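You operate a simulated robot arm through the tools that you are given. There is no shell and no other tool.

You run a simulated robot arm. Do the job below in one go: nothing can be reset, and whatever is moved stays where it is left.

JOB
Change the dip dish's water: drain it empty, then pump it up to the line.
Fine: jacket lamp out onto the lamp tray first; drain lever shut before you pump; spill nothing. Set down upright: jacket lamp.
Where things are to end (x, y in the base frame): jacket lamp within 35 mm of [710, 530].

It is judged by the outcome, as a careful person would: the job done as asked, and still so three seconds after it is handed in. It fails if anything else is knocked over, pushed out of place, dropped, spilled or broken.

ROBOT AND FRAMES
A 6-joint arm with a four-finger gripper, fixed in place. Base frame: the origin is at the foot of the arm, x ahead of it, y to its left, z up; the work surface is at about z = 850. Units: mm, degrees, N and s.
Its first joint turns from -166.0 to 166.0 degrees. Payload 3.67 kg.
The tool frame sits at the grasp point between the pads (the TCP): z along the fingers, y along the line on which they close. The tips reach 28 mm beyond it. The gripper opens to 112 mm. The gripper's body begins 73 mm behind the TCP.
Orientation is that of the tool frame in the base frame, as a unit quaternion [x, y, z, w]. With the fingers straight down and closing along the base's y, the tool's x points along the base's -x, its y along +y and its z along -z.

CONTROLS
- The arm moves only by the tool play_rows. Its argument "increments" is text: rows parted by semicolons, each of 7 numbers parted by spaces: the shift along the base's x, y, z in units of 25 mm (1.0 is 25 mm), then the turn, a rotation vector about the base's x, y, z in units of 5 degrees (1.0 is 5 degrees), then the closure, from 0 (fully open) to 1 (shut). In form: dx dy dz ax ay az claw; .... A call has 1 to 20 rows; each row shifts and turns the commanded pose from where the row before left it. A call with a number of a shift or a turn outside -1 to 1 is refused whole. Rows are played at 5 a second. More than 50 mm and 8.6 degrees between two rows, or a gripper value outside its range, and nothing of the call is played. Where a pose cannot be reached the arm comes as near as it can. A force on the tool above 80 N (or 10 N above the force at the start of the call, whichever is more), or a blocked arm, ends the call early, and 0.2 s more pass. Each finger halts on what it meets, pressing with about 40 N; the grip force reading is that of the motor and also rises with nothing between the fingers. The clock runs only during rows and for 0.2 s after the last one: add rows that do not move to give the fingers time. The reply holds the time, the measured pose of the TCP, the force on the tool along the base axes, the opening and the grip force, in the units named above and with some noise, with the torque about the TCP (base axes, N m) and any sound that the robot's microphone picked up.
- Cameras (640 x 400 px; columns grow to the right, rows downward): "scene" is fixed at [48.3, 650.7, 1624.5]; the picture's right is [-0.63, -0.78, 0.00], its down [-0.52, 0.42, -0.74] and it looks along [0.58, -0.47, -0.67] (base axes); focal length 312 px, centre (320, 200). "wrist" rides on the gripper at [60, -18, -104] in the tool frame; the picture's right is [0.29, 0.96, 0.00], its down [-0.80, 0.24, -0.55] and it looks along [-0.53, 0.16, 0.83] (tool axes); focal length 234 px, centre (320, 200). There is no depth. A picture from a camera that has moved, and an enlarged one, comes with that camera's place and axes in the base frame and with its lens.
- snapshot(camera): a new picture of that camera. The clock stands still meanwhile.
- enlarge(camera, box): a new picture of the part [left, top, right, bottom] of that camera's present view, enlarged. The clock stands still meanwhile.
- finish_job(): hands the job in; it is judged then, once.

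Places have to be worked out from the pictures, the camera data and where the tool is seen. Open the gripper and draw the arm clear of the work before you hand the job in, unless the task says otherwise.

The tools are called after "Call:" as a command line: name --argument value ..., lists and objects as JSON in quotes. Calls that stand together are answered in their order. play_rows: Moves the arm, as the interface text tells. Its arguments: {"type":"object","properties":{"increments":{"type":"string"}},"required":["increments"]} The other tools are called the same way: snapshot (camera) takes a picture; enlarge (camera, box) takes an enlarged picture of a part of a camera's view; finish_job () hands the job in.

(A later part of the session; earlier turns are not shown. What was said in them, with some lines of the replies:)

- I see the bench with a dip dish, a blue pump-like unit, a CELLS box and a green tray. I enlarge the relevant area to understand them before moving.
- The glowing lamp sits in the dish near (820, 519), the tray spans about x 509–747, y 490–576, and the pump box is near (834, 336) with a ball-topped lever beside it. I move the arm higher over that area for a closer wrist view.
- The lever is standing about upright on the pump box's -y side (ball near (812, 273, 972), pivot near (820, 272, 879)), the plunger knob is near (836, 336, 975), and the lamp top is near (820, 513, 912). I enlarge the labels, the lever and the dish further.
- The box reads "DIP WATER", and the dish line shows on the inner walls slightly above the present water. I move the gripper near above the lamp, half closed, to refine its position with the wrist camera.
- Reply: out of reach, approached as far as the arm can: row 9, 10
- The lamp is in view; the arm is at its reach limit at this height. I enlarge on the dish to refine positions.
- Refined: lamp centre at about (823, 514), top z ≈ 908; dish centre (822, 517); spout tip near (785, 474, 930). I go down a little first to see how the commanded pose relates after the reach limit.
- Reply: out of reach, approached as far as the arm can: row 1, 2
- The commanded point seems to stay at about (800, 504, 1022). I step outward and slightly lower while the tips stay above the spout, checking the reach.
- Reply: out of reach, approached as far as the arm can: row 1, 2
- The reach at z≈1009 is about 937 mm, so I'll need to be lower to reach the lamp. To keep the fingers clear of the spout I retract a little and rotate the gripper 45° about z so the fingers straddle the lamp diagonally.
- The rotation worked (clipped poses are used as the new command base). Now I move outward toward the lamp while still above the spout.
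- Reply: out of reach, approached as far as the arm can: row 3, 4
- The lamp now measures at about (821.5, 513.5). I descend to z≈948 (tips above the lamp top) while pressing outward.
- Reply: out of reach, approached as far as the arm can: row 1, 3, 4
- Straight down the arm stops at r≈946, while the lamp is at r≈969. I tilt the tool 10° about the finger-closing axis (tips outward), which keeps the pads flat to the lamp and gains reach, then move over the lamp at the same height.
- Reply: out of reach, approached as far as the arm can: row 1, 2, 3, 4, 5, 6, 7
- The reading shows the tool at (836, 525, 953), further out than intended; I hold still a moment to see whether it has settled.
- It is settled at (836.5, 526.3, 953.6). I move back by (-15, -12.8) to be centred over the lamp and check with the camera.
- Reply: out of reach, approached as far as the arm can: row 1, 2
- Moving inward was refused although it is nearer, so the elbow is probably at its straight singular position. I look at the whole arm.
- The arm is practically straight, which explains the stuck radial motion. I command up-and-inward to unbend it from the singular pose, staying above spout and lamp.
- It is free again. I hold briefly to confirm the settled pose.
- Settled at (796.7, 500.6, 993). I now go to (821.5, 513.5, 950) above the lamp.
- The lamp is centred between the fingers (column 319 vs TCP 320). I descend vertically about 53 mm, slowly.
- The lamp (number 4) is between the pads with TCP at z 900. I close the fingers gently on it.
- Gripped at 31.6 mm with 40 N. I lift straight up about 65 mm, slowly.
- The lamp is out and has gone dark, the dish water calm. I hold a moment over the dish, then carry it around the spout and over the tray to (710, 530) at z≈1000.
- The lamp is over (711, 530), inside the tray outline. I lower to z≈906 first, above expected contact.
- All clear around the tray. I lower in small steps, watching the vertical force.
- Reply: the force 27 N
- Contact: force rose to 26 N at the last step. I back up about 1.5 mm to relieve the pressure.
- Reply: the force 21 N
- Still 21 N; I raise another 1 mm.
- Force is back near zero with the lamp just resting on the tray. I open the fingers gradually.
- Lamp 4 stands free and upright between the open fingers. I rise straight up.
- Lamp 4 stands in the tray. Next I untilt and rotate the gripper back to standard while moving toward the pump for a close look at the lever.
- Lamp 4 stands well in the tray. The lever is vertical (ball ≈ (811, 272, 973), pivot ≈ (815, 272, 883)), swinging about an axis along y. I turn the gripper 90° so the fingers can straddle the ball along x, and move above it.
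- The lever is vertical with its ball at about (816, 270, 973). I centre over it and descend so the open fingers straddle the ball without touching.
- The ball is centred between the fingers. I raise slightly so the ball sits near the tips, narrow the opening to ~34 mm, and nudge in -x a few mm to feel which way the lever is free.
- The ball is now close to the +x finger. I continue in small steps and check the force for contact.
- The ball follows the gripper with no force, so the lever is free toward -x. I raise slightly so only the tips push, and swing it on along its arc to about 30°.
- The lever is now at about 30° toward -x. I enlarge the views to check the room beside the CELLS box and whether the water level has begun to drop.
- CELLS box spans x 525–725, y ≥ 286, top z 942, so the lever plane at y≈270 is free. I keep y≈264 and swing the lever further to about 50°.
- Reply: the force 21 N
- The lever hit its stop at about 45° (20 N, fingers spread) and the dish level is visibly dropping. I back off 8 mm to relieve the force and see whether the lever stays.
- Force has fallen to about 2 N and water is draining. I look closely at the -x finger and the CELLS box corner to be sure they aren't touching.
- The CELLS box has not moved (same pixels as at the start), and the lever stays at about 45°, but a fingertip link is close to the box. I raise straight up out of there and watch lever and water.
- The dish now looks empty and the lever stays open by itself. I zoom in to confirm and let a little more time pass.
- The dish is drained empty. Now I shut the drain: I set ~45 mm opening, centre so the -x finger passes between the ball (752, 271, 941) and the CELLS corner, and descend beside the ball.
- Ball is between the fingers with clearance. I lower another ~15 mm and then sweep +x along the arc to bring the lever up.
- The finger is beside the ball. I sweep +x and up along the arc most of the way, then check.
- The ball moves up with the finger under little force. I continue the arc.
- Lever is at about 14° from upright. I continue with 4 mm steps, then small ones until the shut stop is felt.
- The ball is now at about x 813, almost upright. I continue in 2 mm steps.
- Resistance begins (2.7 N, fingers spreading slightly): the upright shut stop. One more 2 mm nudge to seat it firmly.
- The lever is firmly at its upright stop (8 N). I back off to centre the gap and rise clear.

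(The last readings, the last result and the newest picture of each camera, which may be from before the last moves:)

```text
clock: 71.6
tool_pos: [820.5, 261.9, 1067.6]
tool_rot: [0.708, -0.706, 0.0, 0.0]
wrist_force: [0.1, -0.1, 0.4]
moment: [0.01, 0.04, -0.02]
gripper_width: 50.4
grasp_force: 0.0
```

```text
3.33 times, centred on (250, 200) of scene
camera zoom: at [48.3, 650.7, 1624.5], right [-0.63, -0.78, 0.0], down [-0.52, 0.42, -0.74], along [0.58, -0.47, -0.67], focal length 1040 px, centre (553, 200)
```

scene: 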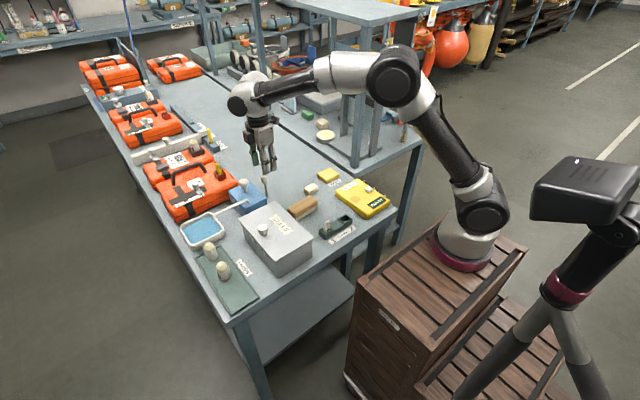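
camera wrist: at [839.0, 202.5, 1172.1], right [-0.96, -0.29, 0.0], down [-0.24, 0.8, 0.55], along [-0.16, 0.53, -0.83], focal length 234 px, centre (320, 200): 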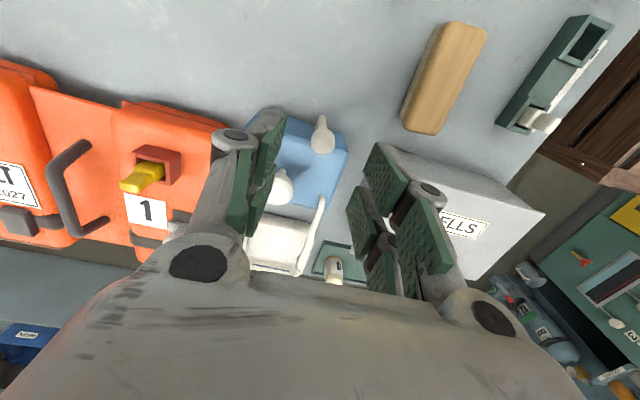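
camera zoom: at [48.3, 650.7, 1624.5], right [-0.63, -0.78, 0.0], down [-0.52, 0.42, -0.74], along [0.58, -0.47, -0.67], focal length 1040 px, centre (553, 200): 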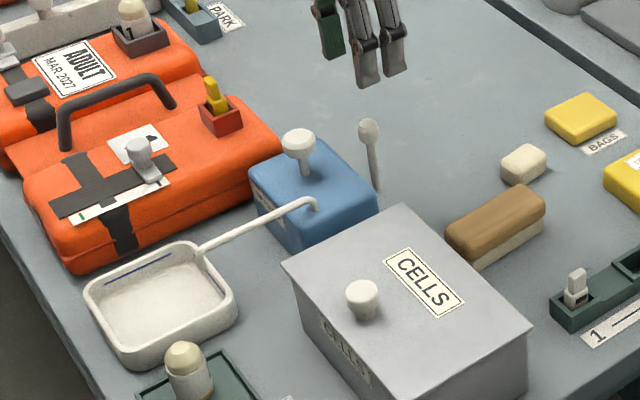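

The lever is upright exactly where it was at the start, and the dish is empty. Now I move above the pump knob (≈(836, 336)) to refine its position before pressing.

Call:
play_rows --increments "0.155 0.74 0 0 0 0 0.5; 0.155 0.74 0 0 0 0 0.4; 0.155 0.74 0 0 0 0 0.3; 0.155 0.74 0 0 0 0 0.2; 0 0 0 0 0 0 0.2; 0 0 0 0 0 0 0.2"

Call:
snapshot --camera "wrist"

Call:
enlarge --camera "wrist" --box '[220, 80, 420, 205]'

```text
clock: 73.0
tool_pos: [835.3, 336.2, 1068.1]
tool_rot: [0.708, -0.706, 0.0, 0.001]
wrist_force: [0.3, 0.5, 0.9]
moment: [-0.02, 0.01, 0.01]
gripper_width: 89.7
grasp_force: 0.0
```

```text
taken
camera wrist: at [853.6, 277.1, 1171.5], right [-0.96, -0.29, 0.0], down [-0.24, 0.8, 0.55], along [-0.16, 0.53, -0.83], focal length 234 px, centre (320, 200)
```

wrist: 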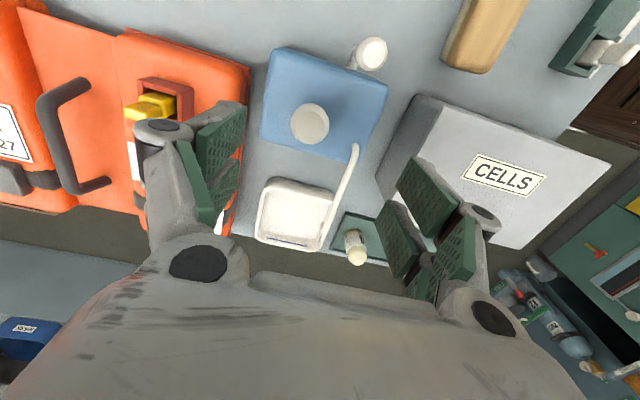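

```text
3.20 times, centred on (320, 142) of wrist
camera zoom: at [853.6, 277.1, 1171.5], right [-0.96, -0.29, 0.0], down [-0.24, 0.8, 0.55], along [-0.16, 0.53, -0.83], focal length 749 px, centre (320, 384)
```

zoom: 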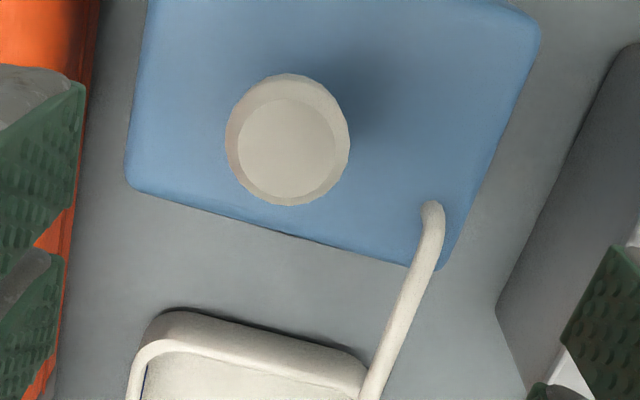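

Knob top measures at about (845, 333, 976). I close the fingers, centre over it and come down to just above it.

Call:
play_rows --increments "0.2 -0.06 0 0 0 0 0.4; 0.2 -0.06 0 0 0 0 0.6; 0 0 0 0 0 0 0.8; 0 0 0 0 0 0 1; 0 0 -0.5 0 0 0 1; 0 0 -0.5 0 0 0 1; 0 0 -0.5 0 0 0 1; 0 0 -0.5 0 0 0 1; 0 0 0 0 0 0 1; 0 0 0 0 0 0 1"

Call:
snapshot --camera "wrist"

Call:
enlarge --camera "scene" --box '[200, 140, 290, 220]'

```text
clock: 75.2
tool_pos: [846.1, 333.1, 1020.0]
tool_rot: [0.708, -0.706, -0.001, -0.001]
wrist_force: [0.4, 0.2, 0.7]
moment: [-0.02, 0.01, -0.01]
gripper_width: 0.0
grasp_force: 35.5
```

```text
taken
camera wrist: at [864.3, 274.6, 1122.6], right [-0.96, -0.29, 0.0], down [-0.24, 0.8, 0.55], along [-0.16, 0.53, -0.83], focal length 234 px, centre (320, 200)
```

wrist: 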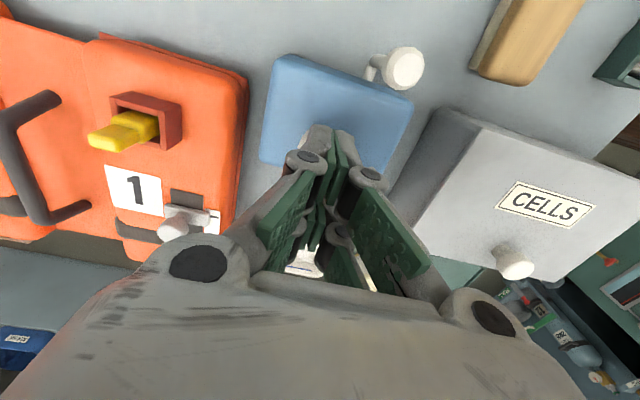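

```text
5.00 times, centred on (245, 180) of scene
camera zoom: at [48.3, 650.7, 1624.5], right [-0.63, -0.78, 0.0], down [-0.52, 0.42, -0.74], along [0.58, -0.47, -0.67], focal length 1560 px, centre (695, 300)
```

zoom: 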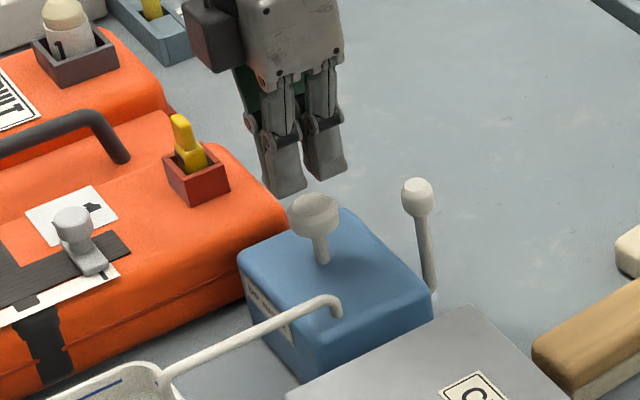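

The closed tips are centred above the knob. I lower in steps and watch the force.

Call:
play_rows --increments "0 0 -0.25 0 0 0 1; 0 0 -0.2 0 0 0 1; 0 0 0 0 0 0 1"

Call:
play_rows --increments "0 0 -0.12 0 0 0 1; 0 0 0 0 0 0 1"

Call:
play_rows --increments "0 0 -0.12 0 0 0 1; 0 0 0 0 0 0 1"

```text
clock: 76.0
tool_pos: [846.3, 334.2, 1008.2]
tool_rot: [0.707, -0.707, 0.0, -0.001]
wrist_force: [-0.8, -0.1, 0.0]
moment: [0.0, -0.03, 0.0]
gripper_width: 0.0
grasp_force: 35.6
```

```text
clock: 76.6
tool_pos: [847.0, 333.1, 1004.3]
tool_rot: [0.707, -0.707, -0.001, -0.001]
wrist_force: [0.6, -0.3, -0.6]
moment: [0.03, 0.0, 0.03]
gripper_width: 0.2
grasp_force: 35.9
```

```text
clock: 77.2
tool_pos: [845.2, 335.1, 1001.6]
tool_rot: [0.707, -0.707, 0.0, 0.0]
wrist_force: [0.7, -0.4, -0.1]
moment: [0.01, 0.04, -0.02]
gripper_width: 0.0
grasp_force: 35.1
```

No contact yet at tips ≈ 974. I continue in 4 mm steps.

Call:
play_rows --increments "0 0 -0.16 0 0 0 1; 0 0 0 0 0 0 1"

Call:
play_rows --increments "0 0 -0.16 0 0 0 1; 0 0 0 0 0 0 1"

Call:
enlarge --camera "scene" --box '[170, 150, 290, 250]'

```text
clock: 77.8
tool_pos: [845.8, 333.9, 997.1]
tool_rot: [0.708, -0.707, -0.001, 0.0]
wrist_force: [0.3, 0.1, 0.6]
moment: [0.0, 0.02, -0.03]
gripper_width: 6.1
grasp_force: 36.0
```

```text
clock: 78.4
tool_pos: [845.2, 334.0, 993.5]
tool_rot: [0.708, -0.706, 0.0, 0.0]
wrist_force: [-1.1, 1.6, 2.9]
moment: [0.03, 0.07, -0.02]
gripper_width: 6.1
grasp_force: 35.9
```

```text
4.00 times, centred on (230, 200) of scene
camera zoom: at [48.3, 650.7, 1624.5], right [-0.63, -0.78, 0.0], down [-0.52, 0.42, -0.74], along [0.58, -0.47, -0.67], focal length 1248 px, centre (680, 200)
```

zoom: 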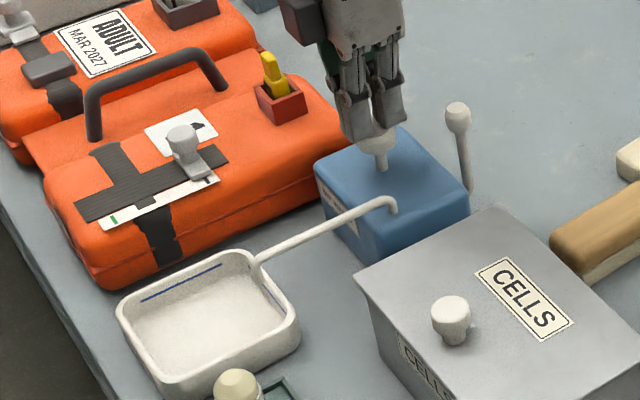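

Slight contact (3 N), but the fingers spread to 6 mm. I look at how the tips meet the knob.

Call:
enlarge --camera "wrist" --box '[240, 100, 440, 290]'

Call:
enlarge --camera "scene" --box '[240, 150, 290, 200]'

```text
2.11 times, centred on (340, 195) of wrist
camera zoom: at [864.4, 274.2, 1097.4], right [-0.96, -0.29, 0.0], down [-0.24, 0.8, 0.55], along [-0.16, 0.53, -0.83], focal length 493 px, centre (278, 210)
```

zoom: 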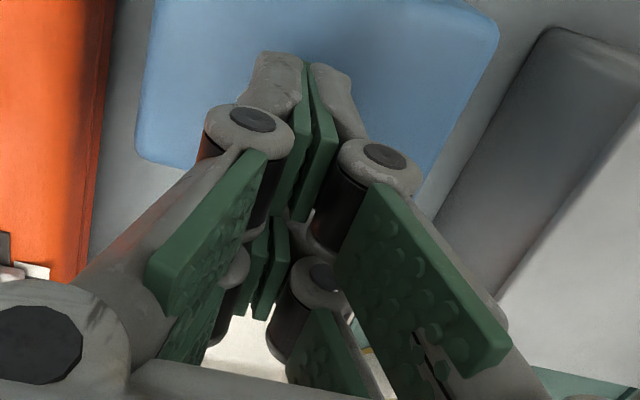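

```text
8.00 times, centred on (265, 175) of scene
camera zoom: at [48.3, 650.7, 1624.5], right [-0.63, -0.78, 0.0], down [-0.52, 0.42, -0.74], along [0.58, -0.47, -0.67], focal length 2496 px, centre (760, 400)
```

zoom: 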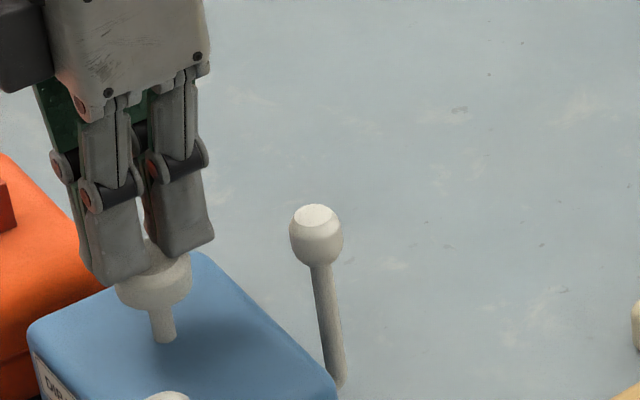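

The knob has actually gone down about 10 mm with only ~3 N, so pressing works. I continue down in small steps to find the end of the stroke and watch the dish.

Call:
play_rows --increments "0 0 -0.16 0 0 0 1; 0 0 0 0 0 0 1"

Call:
play_rows --increments "0 0 -0.16 0 0 0 1; 0 0 0 0 0 0 1"

Call:
enlarge --camera "scene" --box '[170, 150, 290, 250]'

```text
clock: 79.0
tool_pos: [846.1, 333.6, 989.9]
tool_rot: [0.708, -0.706, -0.001, 0.0]
wrist_force: [0.2, 1.8, 3.8]
moment: [0.06, -0.02, -0.04]
gripper_width: 5.9
grasp_force: 36.2
```

```text
clock: 79.6
tool_pos: [847.2, 333.3, 986.0]
tool_rot: [-0.707, 0.707, 0.0, -0.001]
wrist_force: [-2.1, -2.0, 6.5]
moment: [-0.06, 0.05, -0.02]
gripper_width: 6.1
grasp_force: 35.6
```

```text
4.00 times, centred on (230, 200) of scene
camera zoom: at [48.3, 650.7, 1624.5], right [-0.63, -0.78, 0.0], down [-0.52, 0.42, -0.74], along [0.58, -0.47, -0.67], focal length 1248 px, centre (680, 200)
```

zoom: 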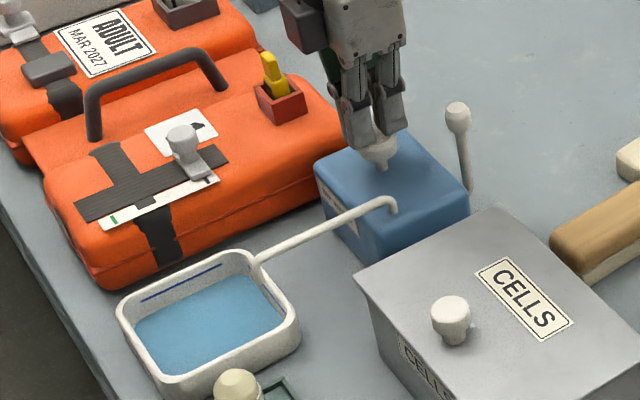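

Water has flowed in. I zoom on the dish to read the level against the line.

Call:
enlarge --camera "scene" --box '[175, 190, 245, 260]'

Call:
enlarge --camera "scene" --box '[190, 205, 230, 230]'

```text
5.71 times, centred on (210, 225) of scene
camera zoom: at [48.3, 650.7, 1624.5], right [-0.63, -0.78, 0.0], down [-0.52, 0.42, -0.74], along [0.58, -0.47, -0.67], focal length 1783 px, centre (949, 57)
```

zoom: 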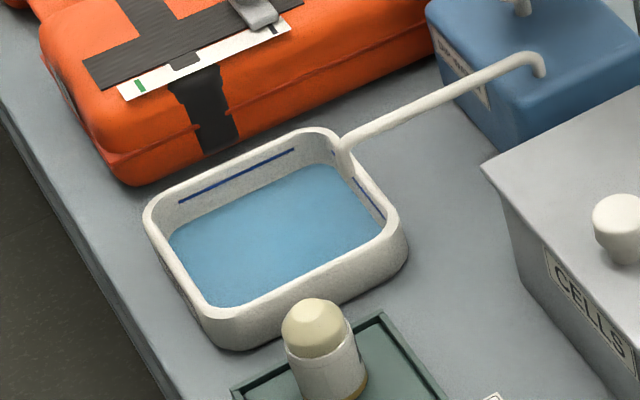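

```text
16.00 times, centred on (210, 218) of scene
camera zoom: at [48.3, 650.7, 1624.5], right [-0.63, -0.78, 0.0], down [-0.52, 0.42, -0.74], along [0.58, -0.47, -0.67], focal length 4993 px, centre (2080, -80)
```

zoom: 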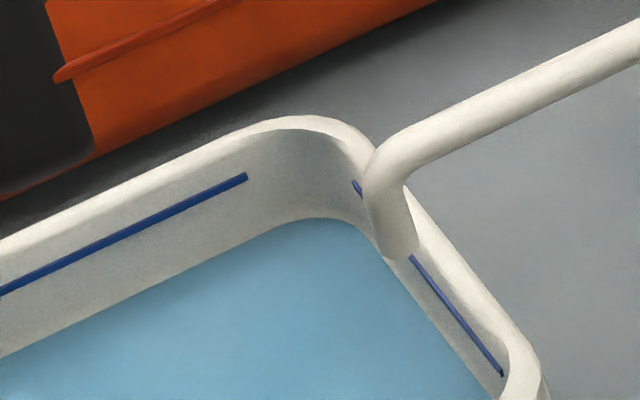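

Level is now clearly below the line (roughly 17 mm). I hold the knob down a moment to see whether the level keeps changing.

Call:
play_rows --increments "0 0 0 0 0 0 1; 0 0 0 0 0 0 1; 0 0 0 0 0 0 1; 0 0 0 0 0 0 1"

Call:
enlarge --camera "scene" --box '[190, 205, 230, 230]'

```text
clock: 80.6
tool_pos: [846.2, 334.6, 986.5]
tool_rot: [0.707, -0.707, -0.001, -0.001]
wrist_force: [0.4, -4.3, 6.2]
moment: [-0.12, -0.01, 0.01]
gripper_width: 5.8
grasp_force: 35.4
```

```text
16.00 times, centred on (210, 218) of scene
camera zoom: at [48.3, 650.7, 1624.5], right [-0.63, -0.78, 0.0], down [-0.52, 0.42, -0.74], along [0.58, -0.47, -0.67], focal length 4993 px, centre (2080, -80)
```

zoom: 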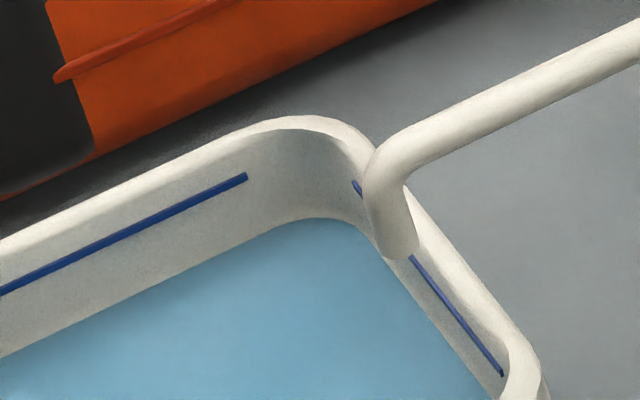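

The level holds steady. I let the knob rise again and check that it returns and the level stays.

Call:
play_rows --increments "0 0 0.3 0 0 0 1; 0 0 0.3 0 0 0 1; 0 0 0.3 0 0 0 1; 0 0 0 0 0 0 1; 0 0 0 0 0 0 1"

Call:
enlarge --camera "scene" --box '[190, 205, 230, 230]'

Call:
enlarge --camera "scene" --box '[240, 150, 290, 200]'

```text
clock: 81.8
tool_pos: [847.4, 335.1, 1007.9]
tool_rot: [0.708, -0.707, 0.0, -0.001]
wrist_force: [0.9, -1.1, 1.3]
moment: [0.03, -0.01, -0.01]
gripper_width: 0.0
grasp_force: 35.7
```

```text
16.00 times, centred on (210, 218) of scene
camera zoom: at [48.3, 650.7, 1624.5], right [-0.63, -0.78, 0.0], down [-0.52, 0.42, -0.74], along [0.58, -0.47, -0.67], focal length 4993 px, centre (2080, -80)
```

zoom: 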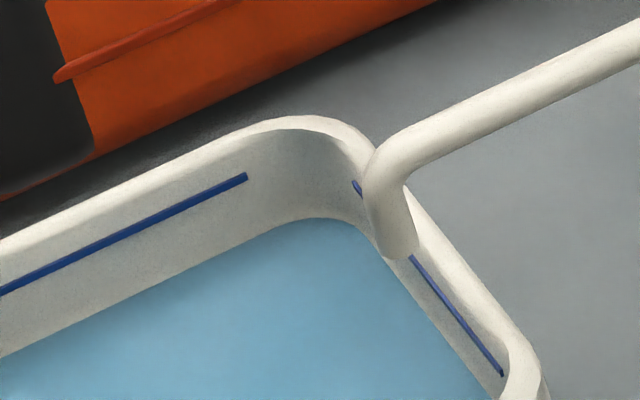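

```text
8.00 times, centred on (265, 175) of scene
camera zoom: at [48.3, 650.7, 1624.5], right [-0.63, -0.78, 0.0], down [-0.52, 0.42, -0.74], along [0.58, -0.47, -0.67], focal length 2496 px, centre (760, 400)
```

zoom: 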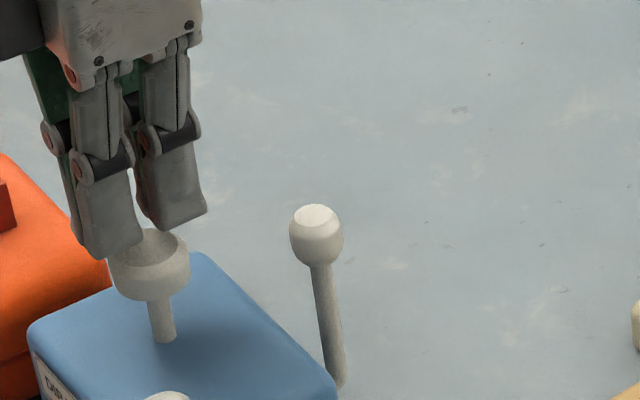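

The knob sprang back and the level stayed. I make a second stroke of the same depth.

Call:
play_rows --increments "0 0 -0.3 0 0 0 1; 0 0 -0.3 0 0 0 1; 0 0 -0.25 0 0 0 1; 0 0 0 0 0 0 1; 0 0 0 0 0 0 1"

Call:
enlarge --camera "scene" --box '[190, 205, 230, 230]'

```text
clock: 83.0
tool_pos: [847.3, 334.3, 986.6]
tool_rot: [0.708, -0.707, -0.001, -0.001]
wrist_force: [-0.9, 2.2, 6.1]
moment: [0.04, -0.01, 0.01]
gripper_width: 5.8
grasp_force: 35.6
```

```text
16.00 times, centred on (210, 218) of scene
camera zoom: at [48.3, 650.7, 1624.5], right [-0.63, -0.78, 0.0], down [-0.52, 0.42, -0.74], along [0.58, -0.47, -0.67], focal length 4993 px, centre (2080, -80)
```

zoom: 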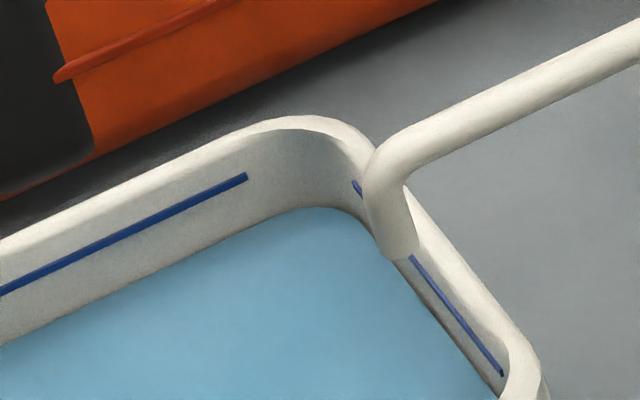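

The level rises about 12 px per stroke at this zoom, with about 52 px left to the line. I do stroke three and check.

Call:
play_rows --increments "0 0 0.3 0 0 0 1; 0 0 0.3 0 0 0 1; 0 0 0.25 0 0 0 1; 0 0 0 0 0 0 1; 0 0 0 0 0 0 1; 0 0 -0.3 0 0 0 1; 0 0 -0.3 0 0 0 1; 0 0 -0.25 0 0 0 1; 0 0 0 0 0 0 1; 0 0 0 0 0 0 1"

Call:
enlarge --camera "scene" --box '[190, 205, 230, 230]'

```text
clock: 85.2
tool_pos: [847.2, 334.6, 985.8]
tool_rot: [0.708, -0.706, -0.001, -0.001]
wrist_force: [0.4, 1.2, 6.6]
moment: [0.03, 0.02, -0.02]
gripper_width: 5.6
grasp_force: 35.7
```

```text
16.00 times, centred on (210, 218) of scene
camera zoom: at [48.3, 650.7, 1624.5], right [-0.63, -0.78, 0.0], down [-0.52, 0.42, -0.74], along [0.58, -0.47, -0.67], focal length 4993 px, centre (2080, -80)
```

zoom: 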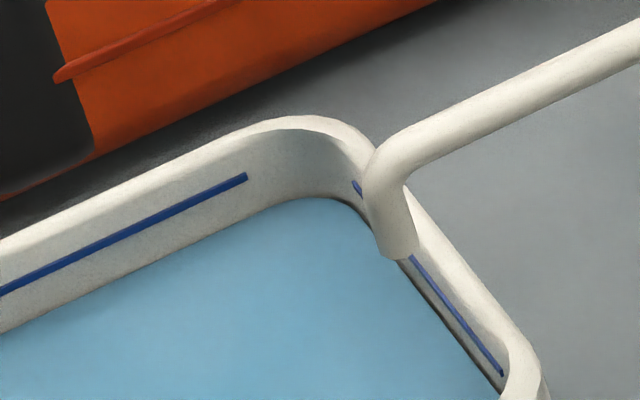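

Now about 41 px below the line. I do stroke four and check.

Call:
play_rows --increments "0 0 0.3 0 0 0 1; 0 0 0.3 0 0 0 1; 0 0 0.25 0 0 0 1; 0 0 0 0 0 0 1; 0 0 0 0 0 0 1; 0 0 -0.3 0 0 0 1; 0 0 -0.3 0 0 0 1; 0 0 -0.25 0 0 0 1; 0 0 0 0 0 0 1; 0 0 0 0 0 0 1"

Call:
enlarge --camera "scene" --box '[190, 205, 230, 230]'

```text
clock: 87.4
tool_pos: [847.9, 334.2, 988.2]
tool_rot: [0.708, -0.706, 0.0, 0.0]
wrist_force: [-0.5, 0.7, 5.9]
moment: [-0.03, 0.01, -0.03]
gripper_width: 5.8
grasp_force: 35.6
```

```text
16.00 times, centred on (210, 218) of scene
camera zoom: at [48.3, 650.7, 1624.5], right [-0.63, -0.78, 0.0], down [-0.52, 0.42, -0.74], along [0.58, -0.47, -0.67], focal length 4993 px, centre (2080, -80)
```

zoom: 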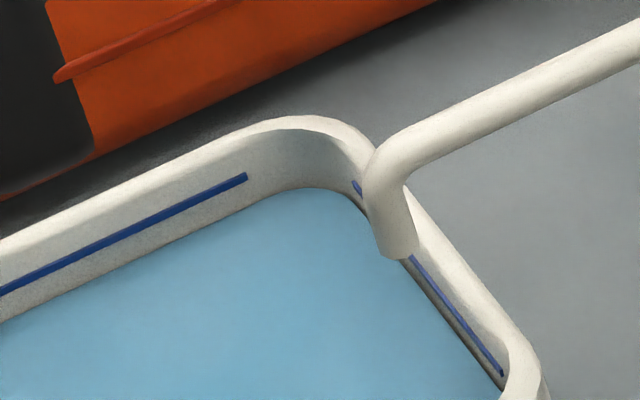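

About 30 px remain (11 px per stroke). I do stroke five.

Call:
play_rows --increments "0 0 0.3 0 0 0 1; 0 0 0.3 0 0 0 1; 0 0 0.25 0 0 0 1; 0 0 0 0 0 0 1; 0 0 0 0 0 0 1; 0 0 -0.3 0 0 0 1; 0 0 -0.3 0 0 0 1; 0 0 -0.25 0 0 0 1; 0 0 0 0 0 0 1; 0 0 0 0 0 0 1"

Call:
enlarge --camera "scene" --box '[190, 205, 230, 230]'

```text
clock: 89.6
tool_pos: [847.4, 334.2, 988.4]
tool_rot: [0.707, -0.707, -0.001, 0.0]
wrist_force: [-2.0, -1.4, 5.4]
moment: [-0.04, 0.07, -0.06]
gripper_width: 6.0
grasp_force: 35.6
```

```text
16.00 times, centred on (210, 218) of scene
camera zoom: at [48.3, 650.7, 1624.5], right [-0.63, -0.78, 0.0], down [-0.52, 0.42, -0.74], along [0.58, -0.47, -0.67], focal length 4993 px, centre (2080, -80)
```

zoom: 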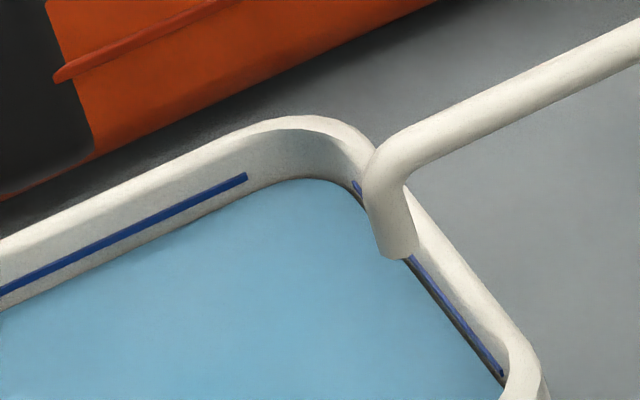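

About 19 px remain. I do stroke six.

Call:
play_rows --increments "0 0 0.3 0 0 0 1; 0 0 0.3 0 0 0 1; 0 0 0.25 0 0 0 1; 0 0 0 0 0 0 1; 0 0 0 0 0 0 1; 0 0 -0.3 0 0 0 1; 0 0 -0.3 0 0 0 1; 0 0 -0.25 0 0 0 1; 0 0 0 0 0 0 1; 0 0 0 0 0 0 1"

Call:
enlarge --camera "scene" --box '[190, 205, 230, 230]'

Call:
enlarge --camera "scene" --box '[182, 208, 206, 223]'

```text
clock: 91.8
tool_pos: [847.2, 333.8, 987.9]
tool_rot: [0.708, -0.706, 0.0, 0.0]
wrist_force: [3.5, 0.6, 5.7]
moment: [-0.01, -0.07, 0.0]
gripper_width: 6.2
grasp_force: 35.4
```

```text
16.00 times, centred on (210, 218) of scene
camera zoom: at [48.3, 650.7, 1624.5], right [-0.63, -0.78, 0.0], down [-0.52, 0.42, -0.74], along [0.58, -0.47, -0.67], focal length 4993 px, centre (2080, -80)
```

zoom: 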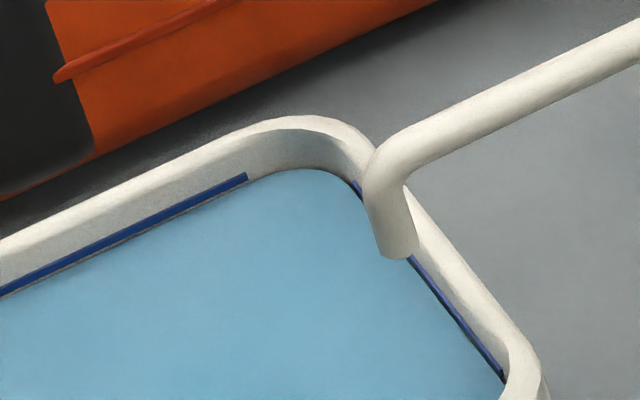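

```text
16.00 times, centred on (194, 216) of scene
camera zoom: at [48.3, 650.7, 1624.5], right [-0.63, -0.78, 0.0], down [-0.52, 0.42, -0.74], along [0.58, -0.47, -0.67], focal length 4993 px, centre (2336, -48)
```

zoom: 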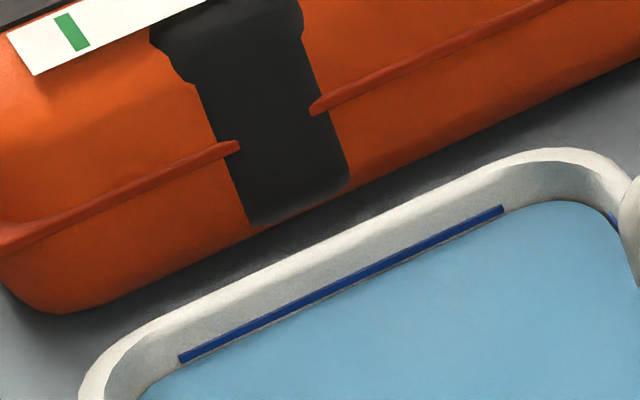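

The water is now just under the lower edge of the line (about 8 px below its centre; a full stroke is about 11 px). I make the seventh stroke gradually, checking the level on the way down.

Call:
play_rows --increments "0 0 0.3 0 0 0 1; 0 0 0.3 0 0 0 1; 0 0 0.25 0 0 0 1; 0 0 0 0 0 0 1; 0 0 0 0 0 0 1; 0 0 -0.3 0 0 0 1; 0 0 -0.2 0 0 0 1; 0 0 0 0 0 0 1; 0 0 0 0 0 0 1"

Call:
enlarge --camera "scene" --box '[190, 205, 230, 230]'

```text
clock: 93.8
tool_pos: [846.6, 334.2, 995.9]
tool_rot: [0.708, -0.707, -0.001, 0.0]
wrist_force: [0.3, 1.2, 0.7]
moment: [0.01, 0.03, 0.02]
gripper_width: 6.1
grasp_force: 35.4
```

```text
16.00 times, centred on (210, 218) of scene
camera zoom: at [48.3, 650.7, 1624.5], right [-0.63, -0.78, 0.0], down [-0.52, 0.42, -0.74], along [0.58, -0.47, -0.67], focal length 4993 px, centre (2080, -80)
```

zoom: 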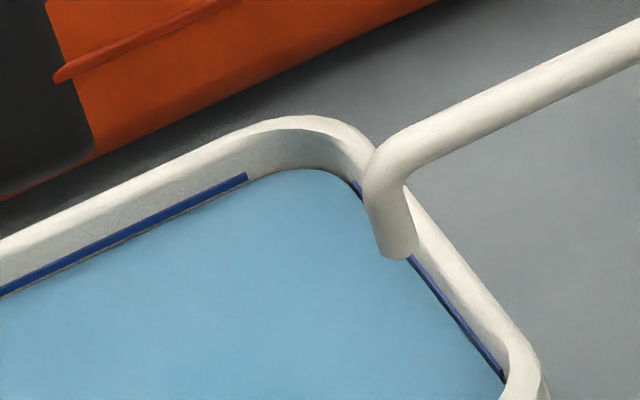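

No change yet at partial depth. I go 3 mm deeper and check again.

Call:
play_rows --increments "0 0 -0.12 0 0 0 1; 0 0 0 0 0 0 1; 0 0 0 0 0 0 1"

Call:
enlarge --camera "scene" --box '[190, 205, 230, 230]'

```text
clock: 94.6
tool_pos: [846.2, 332.5, 992.9]
tool_rot: [0.708, -0.707, 0.0, 0.0]
wrist_force: [1.1, 1.2, 2.9]
moment: [0.04, 0.02, 0.0]
gripper_width: 6.0
grasp_force: 36.0
```

```text
16.00 times, centred on (210, 218) of scene
camera zoom: at [48.3, 650.7, 1624.5], right [-0.63, -0.78, 0.0], down [-0.52, 0.42, -0.74], along [0.58, -0.47, -0.67], focal length 4993 px, centre (2080, -80)
```

zoom: 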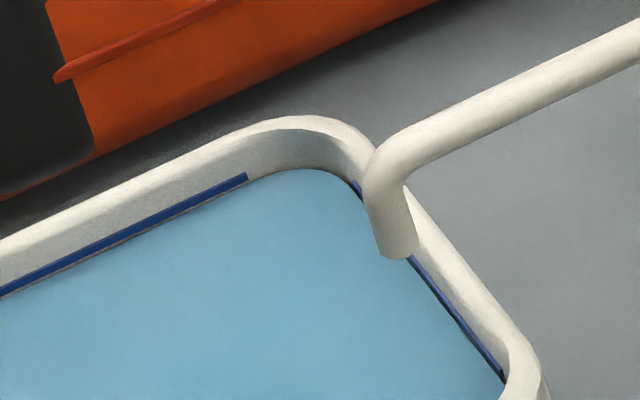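

The delivery comes in whole doses past a certain depth. Before deciding on the seventh dose, I measure the present gap to the line more exactly.

Call:
enlarge --camera "scene" --box '[192, 212, 202, 219]'

Call:
enlarge --camera "scene" --box '[214, 219, 224, 230]'

```text
16.00 times, centred on (197, 216) of scene
camera zoom: at [48.3, 650.7, 1624.5], right [-0.63, -0.78, 0.0], down [-0.52, 0.42, -0.74], along [0.58, -0.47, -0.67], focal length 4993 px, centre (2288, -48)
```

zoom: 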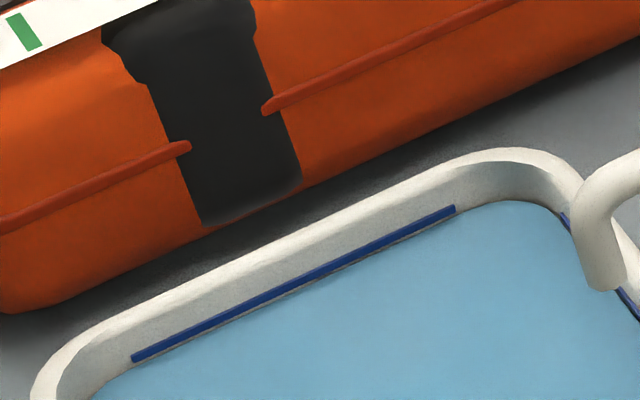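

```text
16.00 times, centred on (219, 224) of scene
camera zoom: at [48.3, 650.7, 1624.5], right [-0.63, -0.78, 0.0], down [-0.52, 0.42, -0.74], along [0.58, -0.47, -0.67], focal length 4993 px, centre (1936, -192)
```

zoom: 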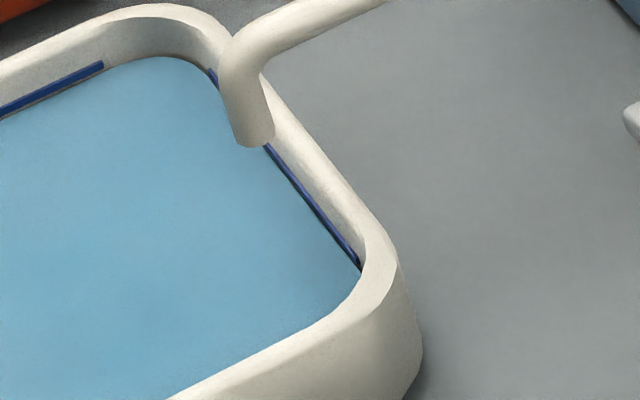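

The water stands roughly 1–2 mm below the line's centre; one whole dose is about 3 mm. I continue the stroke in 1 mm steps to see whether the dose comes gradually.

Call:
play_rows --increments "0 0 -0.05 0 0 0 1; 0 0 0 0 0 0 1; 0 0 0 0 0 0 1"

Call:
enlarge --camera "scene" --box '[190, 205, 230, 230]'

```text
clock: 95.4
tool_pos: [846.1, 333.6, 991.6]
tool_rot: [0.708, -0.706, 0.0, -0.002]
wrist_force: [1.1, -0.7, 4.0]
moment: [-0.03, -0.08, -0.01]
gripper_width: 6.1
grasp_force: 36.0
```

```text
16.00 times, centred on (210, 218) of scene
camera zoom: at [48.3, 650.7, 1624.5], right [-0.63, -0.78, 0.0], down [-0.52, 0.42, -0.74], along [0.58, -0.47, -0.67], focal length 4993 px, centre (2080, -80)
```

zoom: 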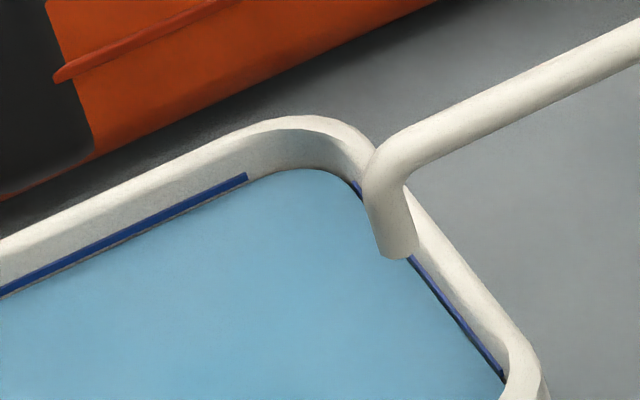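

Call:
play_rows --increments "0 0 -0.05 0 0 0 1; 0 0 0 0 0 0 1; 0 0 0 0 0 0 1"

Call:
enlarge --camera "scene" --box '[190, 205, 230, 230]'

```text
clock: 96.2
tool_pos: [846.4, 332.9, 989.3]
tool_rot: [0.708, -0.706, -0.001, -0.001]
wrist_force: [2.4, -1.2, 4.2]
moment: [-0.05, -0.05, 0.03]
gripper_width: 6.1
grasp_force: 36.0
```

```text
16.00 times, centred on (210, 218) of scene
camera zoom: at [48.3, 650.7, 1624.5], right [-0.63, -0.78, 0.0], down [-0.52, 0.42, -0.74], along [0.58, -0.47, -0.67], focal length 4993 px, centre (2080, -80)
```

zoom: 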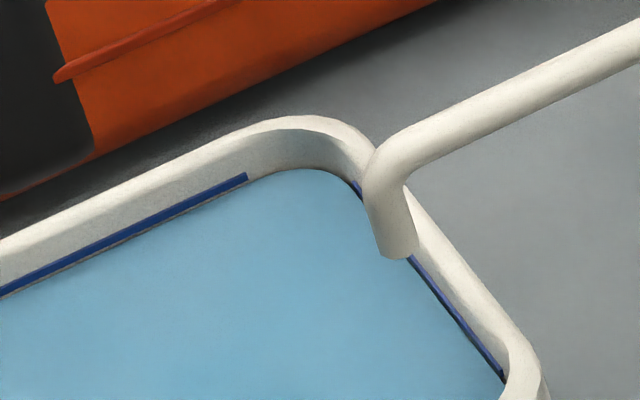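

Still unchanged. One more 1 mm step.

Call:
play_rows --increments "0 0 -0.04 0 0 0 1; 0 0 0 0 0 0 1; 0 0 0 0 0 0 1"

Call:
enlarge --camera "scene" --box '[190, 205, 230, 230]'

```text
clock: 97.0
tool_pos: [846.7, 333.5, 988.8]
tool_rot: [0.708, -0.706, 0.0, 0.0]
wrist_force: [0.2, -3.4, 4.9]
moment: [-0.05, -0.02, 0.02]
gripper_width: 6.1
grasp_force: 36.0
```

```text
16.00 times, centred on (210, 218) of scene
camera zoom: at [48.3, 650.7, 1624.5], right [-0.63, -0.78, 0.0], down [-0.52, 0.42, -0.74], along [0.58, -0.47, -0.67], focal length 4993 px, centre (2080, -80)
```

zoom: 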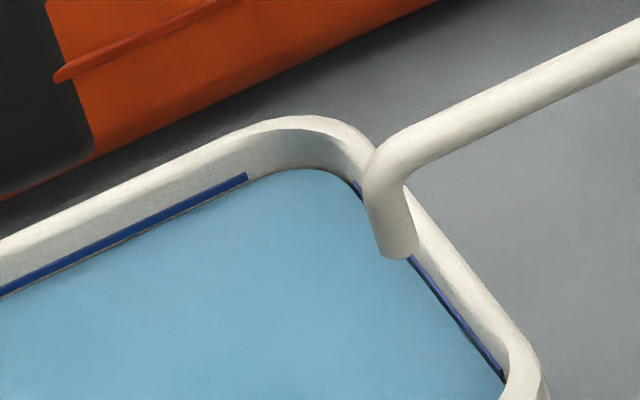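

No gradual delivery: it comes at the end of the stroke. Since the water is still under the line and one more dose brings it onto the line (≈1 mm from its centre, versus ≈2 mm short now), I finish the seventh stroke.

Call:
play_rows --increments "0 0 -0.06 0 0 0 1; 0 0 0 0 0 0 1; 0 0 0 0 0 0 1"

Call:
enlarge --camera "scene" --box '[190, 205, 230, 230]'

```text
clock: 97.8
tool_pos: [845.7, 334.5, 989.1]
tool_rot: [0.708, -0.706, 0.0, -0.001]
wrist_force: [-3.0, -0.1, 6.3]
moment: [-0.02, 0.08, -0.01]
gripper_width: 5.9
grasp_force: 36.0
```

```text
16.00 times, centred on (210, 218) of scene
camera zoom: at [48.3, 650.7, 1624.5], right [-0.63, -0.78, 0.0], down [-0.52, 0.42, -0.74], along [0.58, -0.47, -0.67], focal length 4993 px, centre (2080, -80)
```

zoom: 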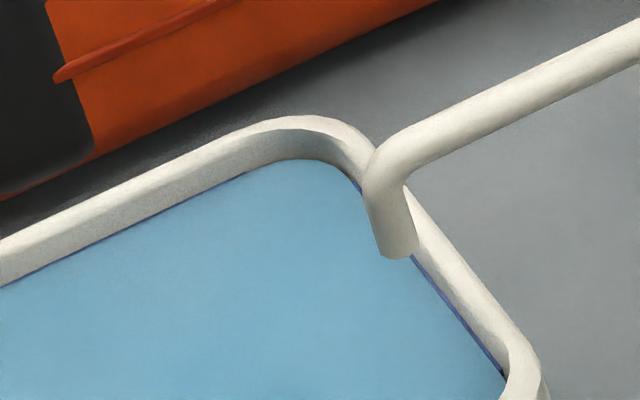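

The water now reaches the line, with only the line's top edge showing. I raise the gripper off the knob, open it, and draw the arm clear.

Call:
play_rows --increments "0 0 0.3 0 0 0 1; 0 0 0.4 0 0 0 1; 0 0 0.6 0 0 0 1; 0 0 0.8 0 0 0 1; 0 0 1 0 0 0 1; 0 0 1 0 0 0 0.8; 0 0 1 0 0 0 0.5; -0.8 -0.5 1 0 0 0 0.3; -1 -0.8 1 0 0 0 0; -1 -1 1 0 0 0 0; -1 -1 0.8 0 0 0 0; -1 -1 0.8 0 0 0 0; -1 -1 0.5 0 0 0 0; -1 -1 0 0 0 0 0; -1 -1 0 0 0 0 0; 0 -1 0 0 0 0 0; 0 0 0 0 0 0 0"

Call:
snapshot --camera "scene"

Call:
enlarge --camera "scene" --box '[160, 150, 320, 310]'

Call:
enlarge --camera "scene" --box '[175, 190, 245, 260]'

```text
clock: 101.4
tool_pos: [653.1, 125.9, 1242.5]
tool_rot: [0.708, -0.707, -0.001, 0.0]
wrist_force: [0.6, -0.7, 0.6]
moment: [0.01, 0.0, -0.02]
gripper_width: 111.8
grasp_force: 0.1
```

```text
taken
```

scene: 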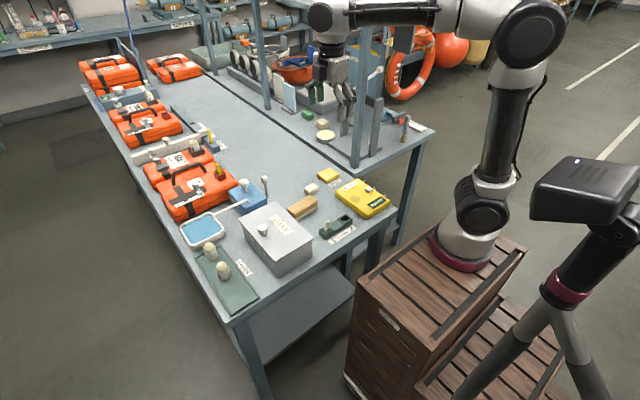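

```text
2.50 times, centred on (240, 230) of scene
camera zoom: at [48.3, 650.7, 1624.5], right [-0.63, -0.78, 0.0], down [-0.52, 0.42, -0.74], along [0.58, -0.47, -0.67], focal length 780 px, centre (520, 125)
```

zoom: 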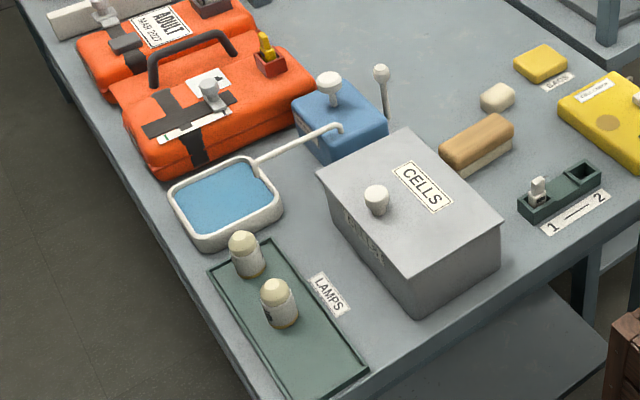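

```text
5.71 times, centred on (210, 225) of scene
camera zoom: at [48.3, 650.7, 1624.5], right [-0.63, -0.78, 0.0], down [-0.52, 0.42, -0.74], along [0.58, -0.47, -0.67], focal length 1783 px, centre (949, 57)
```

zoom: 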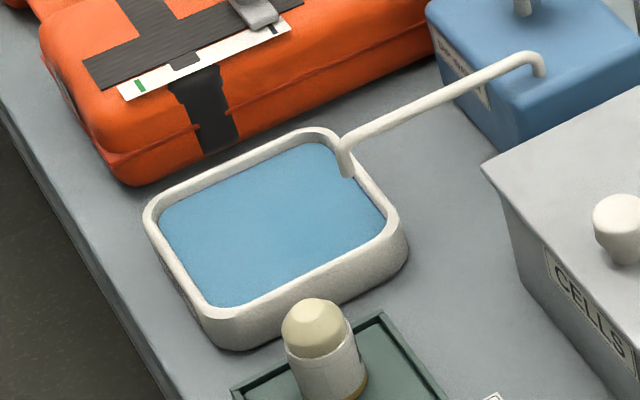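

Everything stands in place. I check the level at full zoom once more after the knob's return.

Call:
enlarge --camera "scene" --box '[190, 205, 230, 230]'

Call:
enlarge --camera "scene" --box '[235, 165, 275, 205]'

```text
16.00 times, centred on (210, 218) of scene
camera zoom: at [48.3, 650.7, 1624.5], right [-0.63, -0.78, 0.0], down [-0.52, 0.42, -0.74], along [0.58, -0.47, -0.67], focal length 4993 px, centre (2080, -80)
```

zoom: 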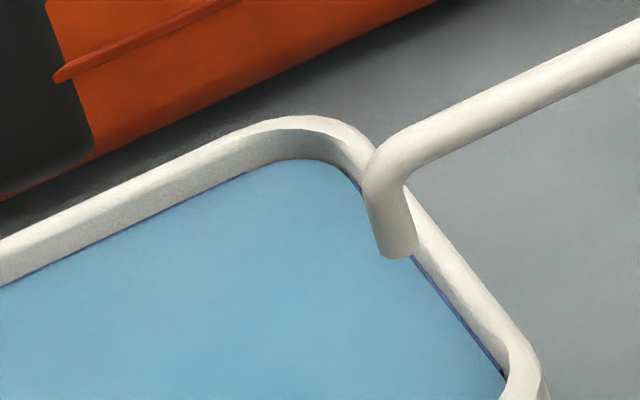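

```text
10.00 times, centred on (255, 185) of scene
camera zoom: at [48.3, 650.7, 1624.5], right [-0.63, -0.78, 0.0], down [-0.52, 0.42, -0.74], along [0.58, -0.47, -0.67], focal length 3120 px, centre (970, 350)
```

zoom: 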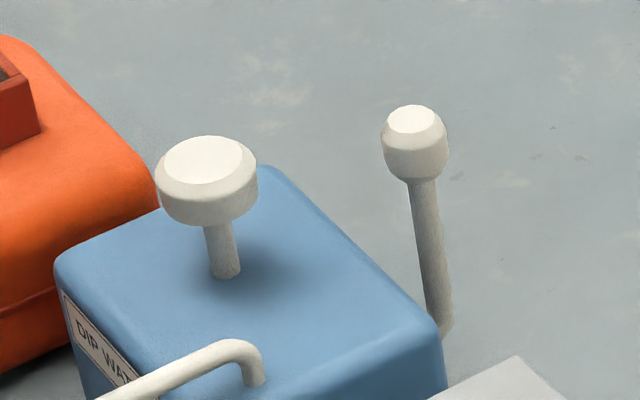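

The level is steady at the line and no water shows outside the dish. The lever is upright (shut), the knob is up, and lamp 4 stands on the tray at about (710, 530). The gripper is open and the arm clear, so I hand the job in.

Call:
finish_job

```text
The job is handed in.
```

The dip dish's water is changed and the job is handed in; the tool did not return a verdict.

- **Lamp:** I moved the jacket lamp (number 4) out first. It stands upright on the lamp tray at about (710, 530), judged from the tool's position when I released it.
- **Drain:** I swung the drain lever open, about 45° towards the arm. The dish emptied, and I pushed the lever back upright to its stop before pumping.
- **Fill:** It took seven pump strokes. Each stroke adds a fixed dose of about 3 mm, so I couldn't land exactly on the line's centre. The water sits at the top edge of the line, about 1 mm above centre; six strokes would have left it about 2 mm short.
- **Surroundings:** I saw no water outside the dish, and nothing else looks knocked or moved in the final pictures. While I opened the lever, a fingertip came very close to the CELLS box, but the box did not shift.

The gripper is open and the arm is drawn clear of the bench.
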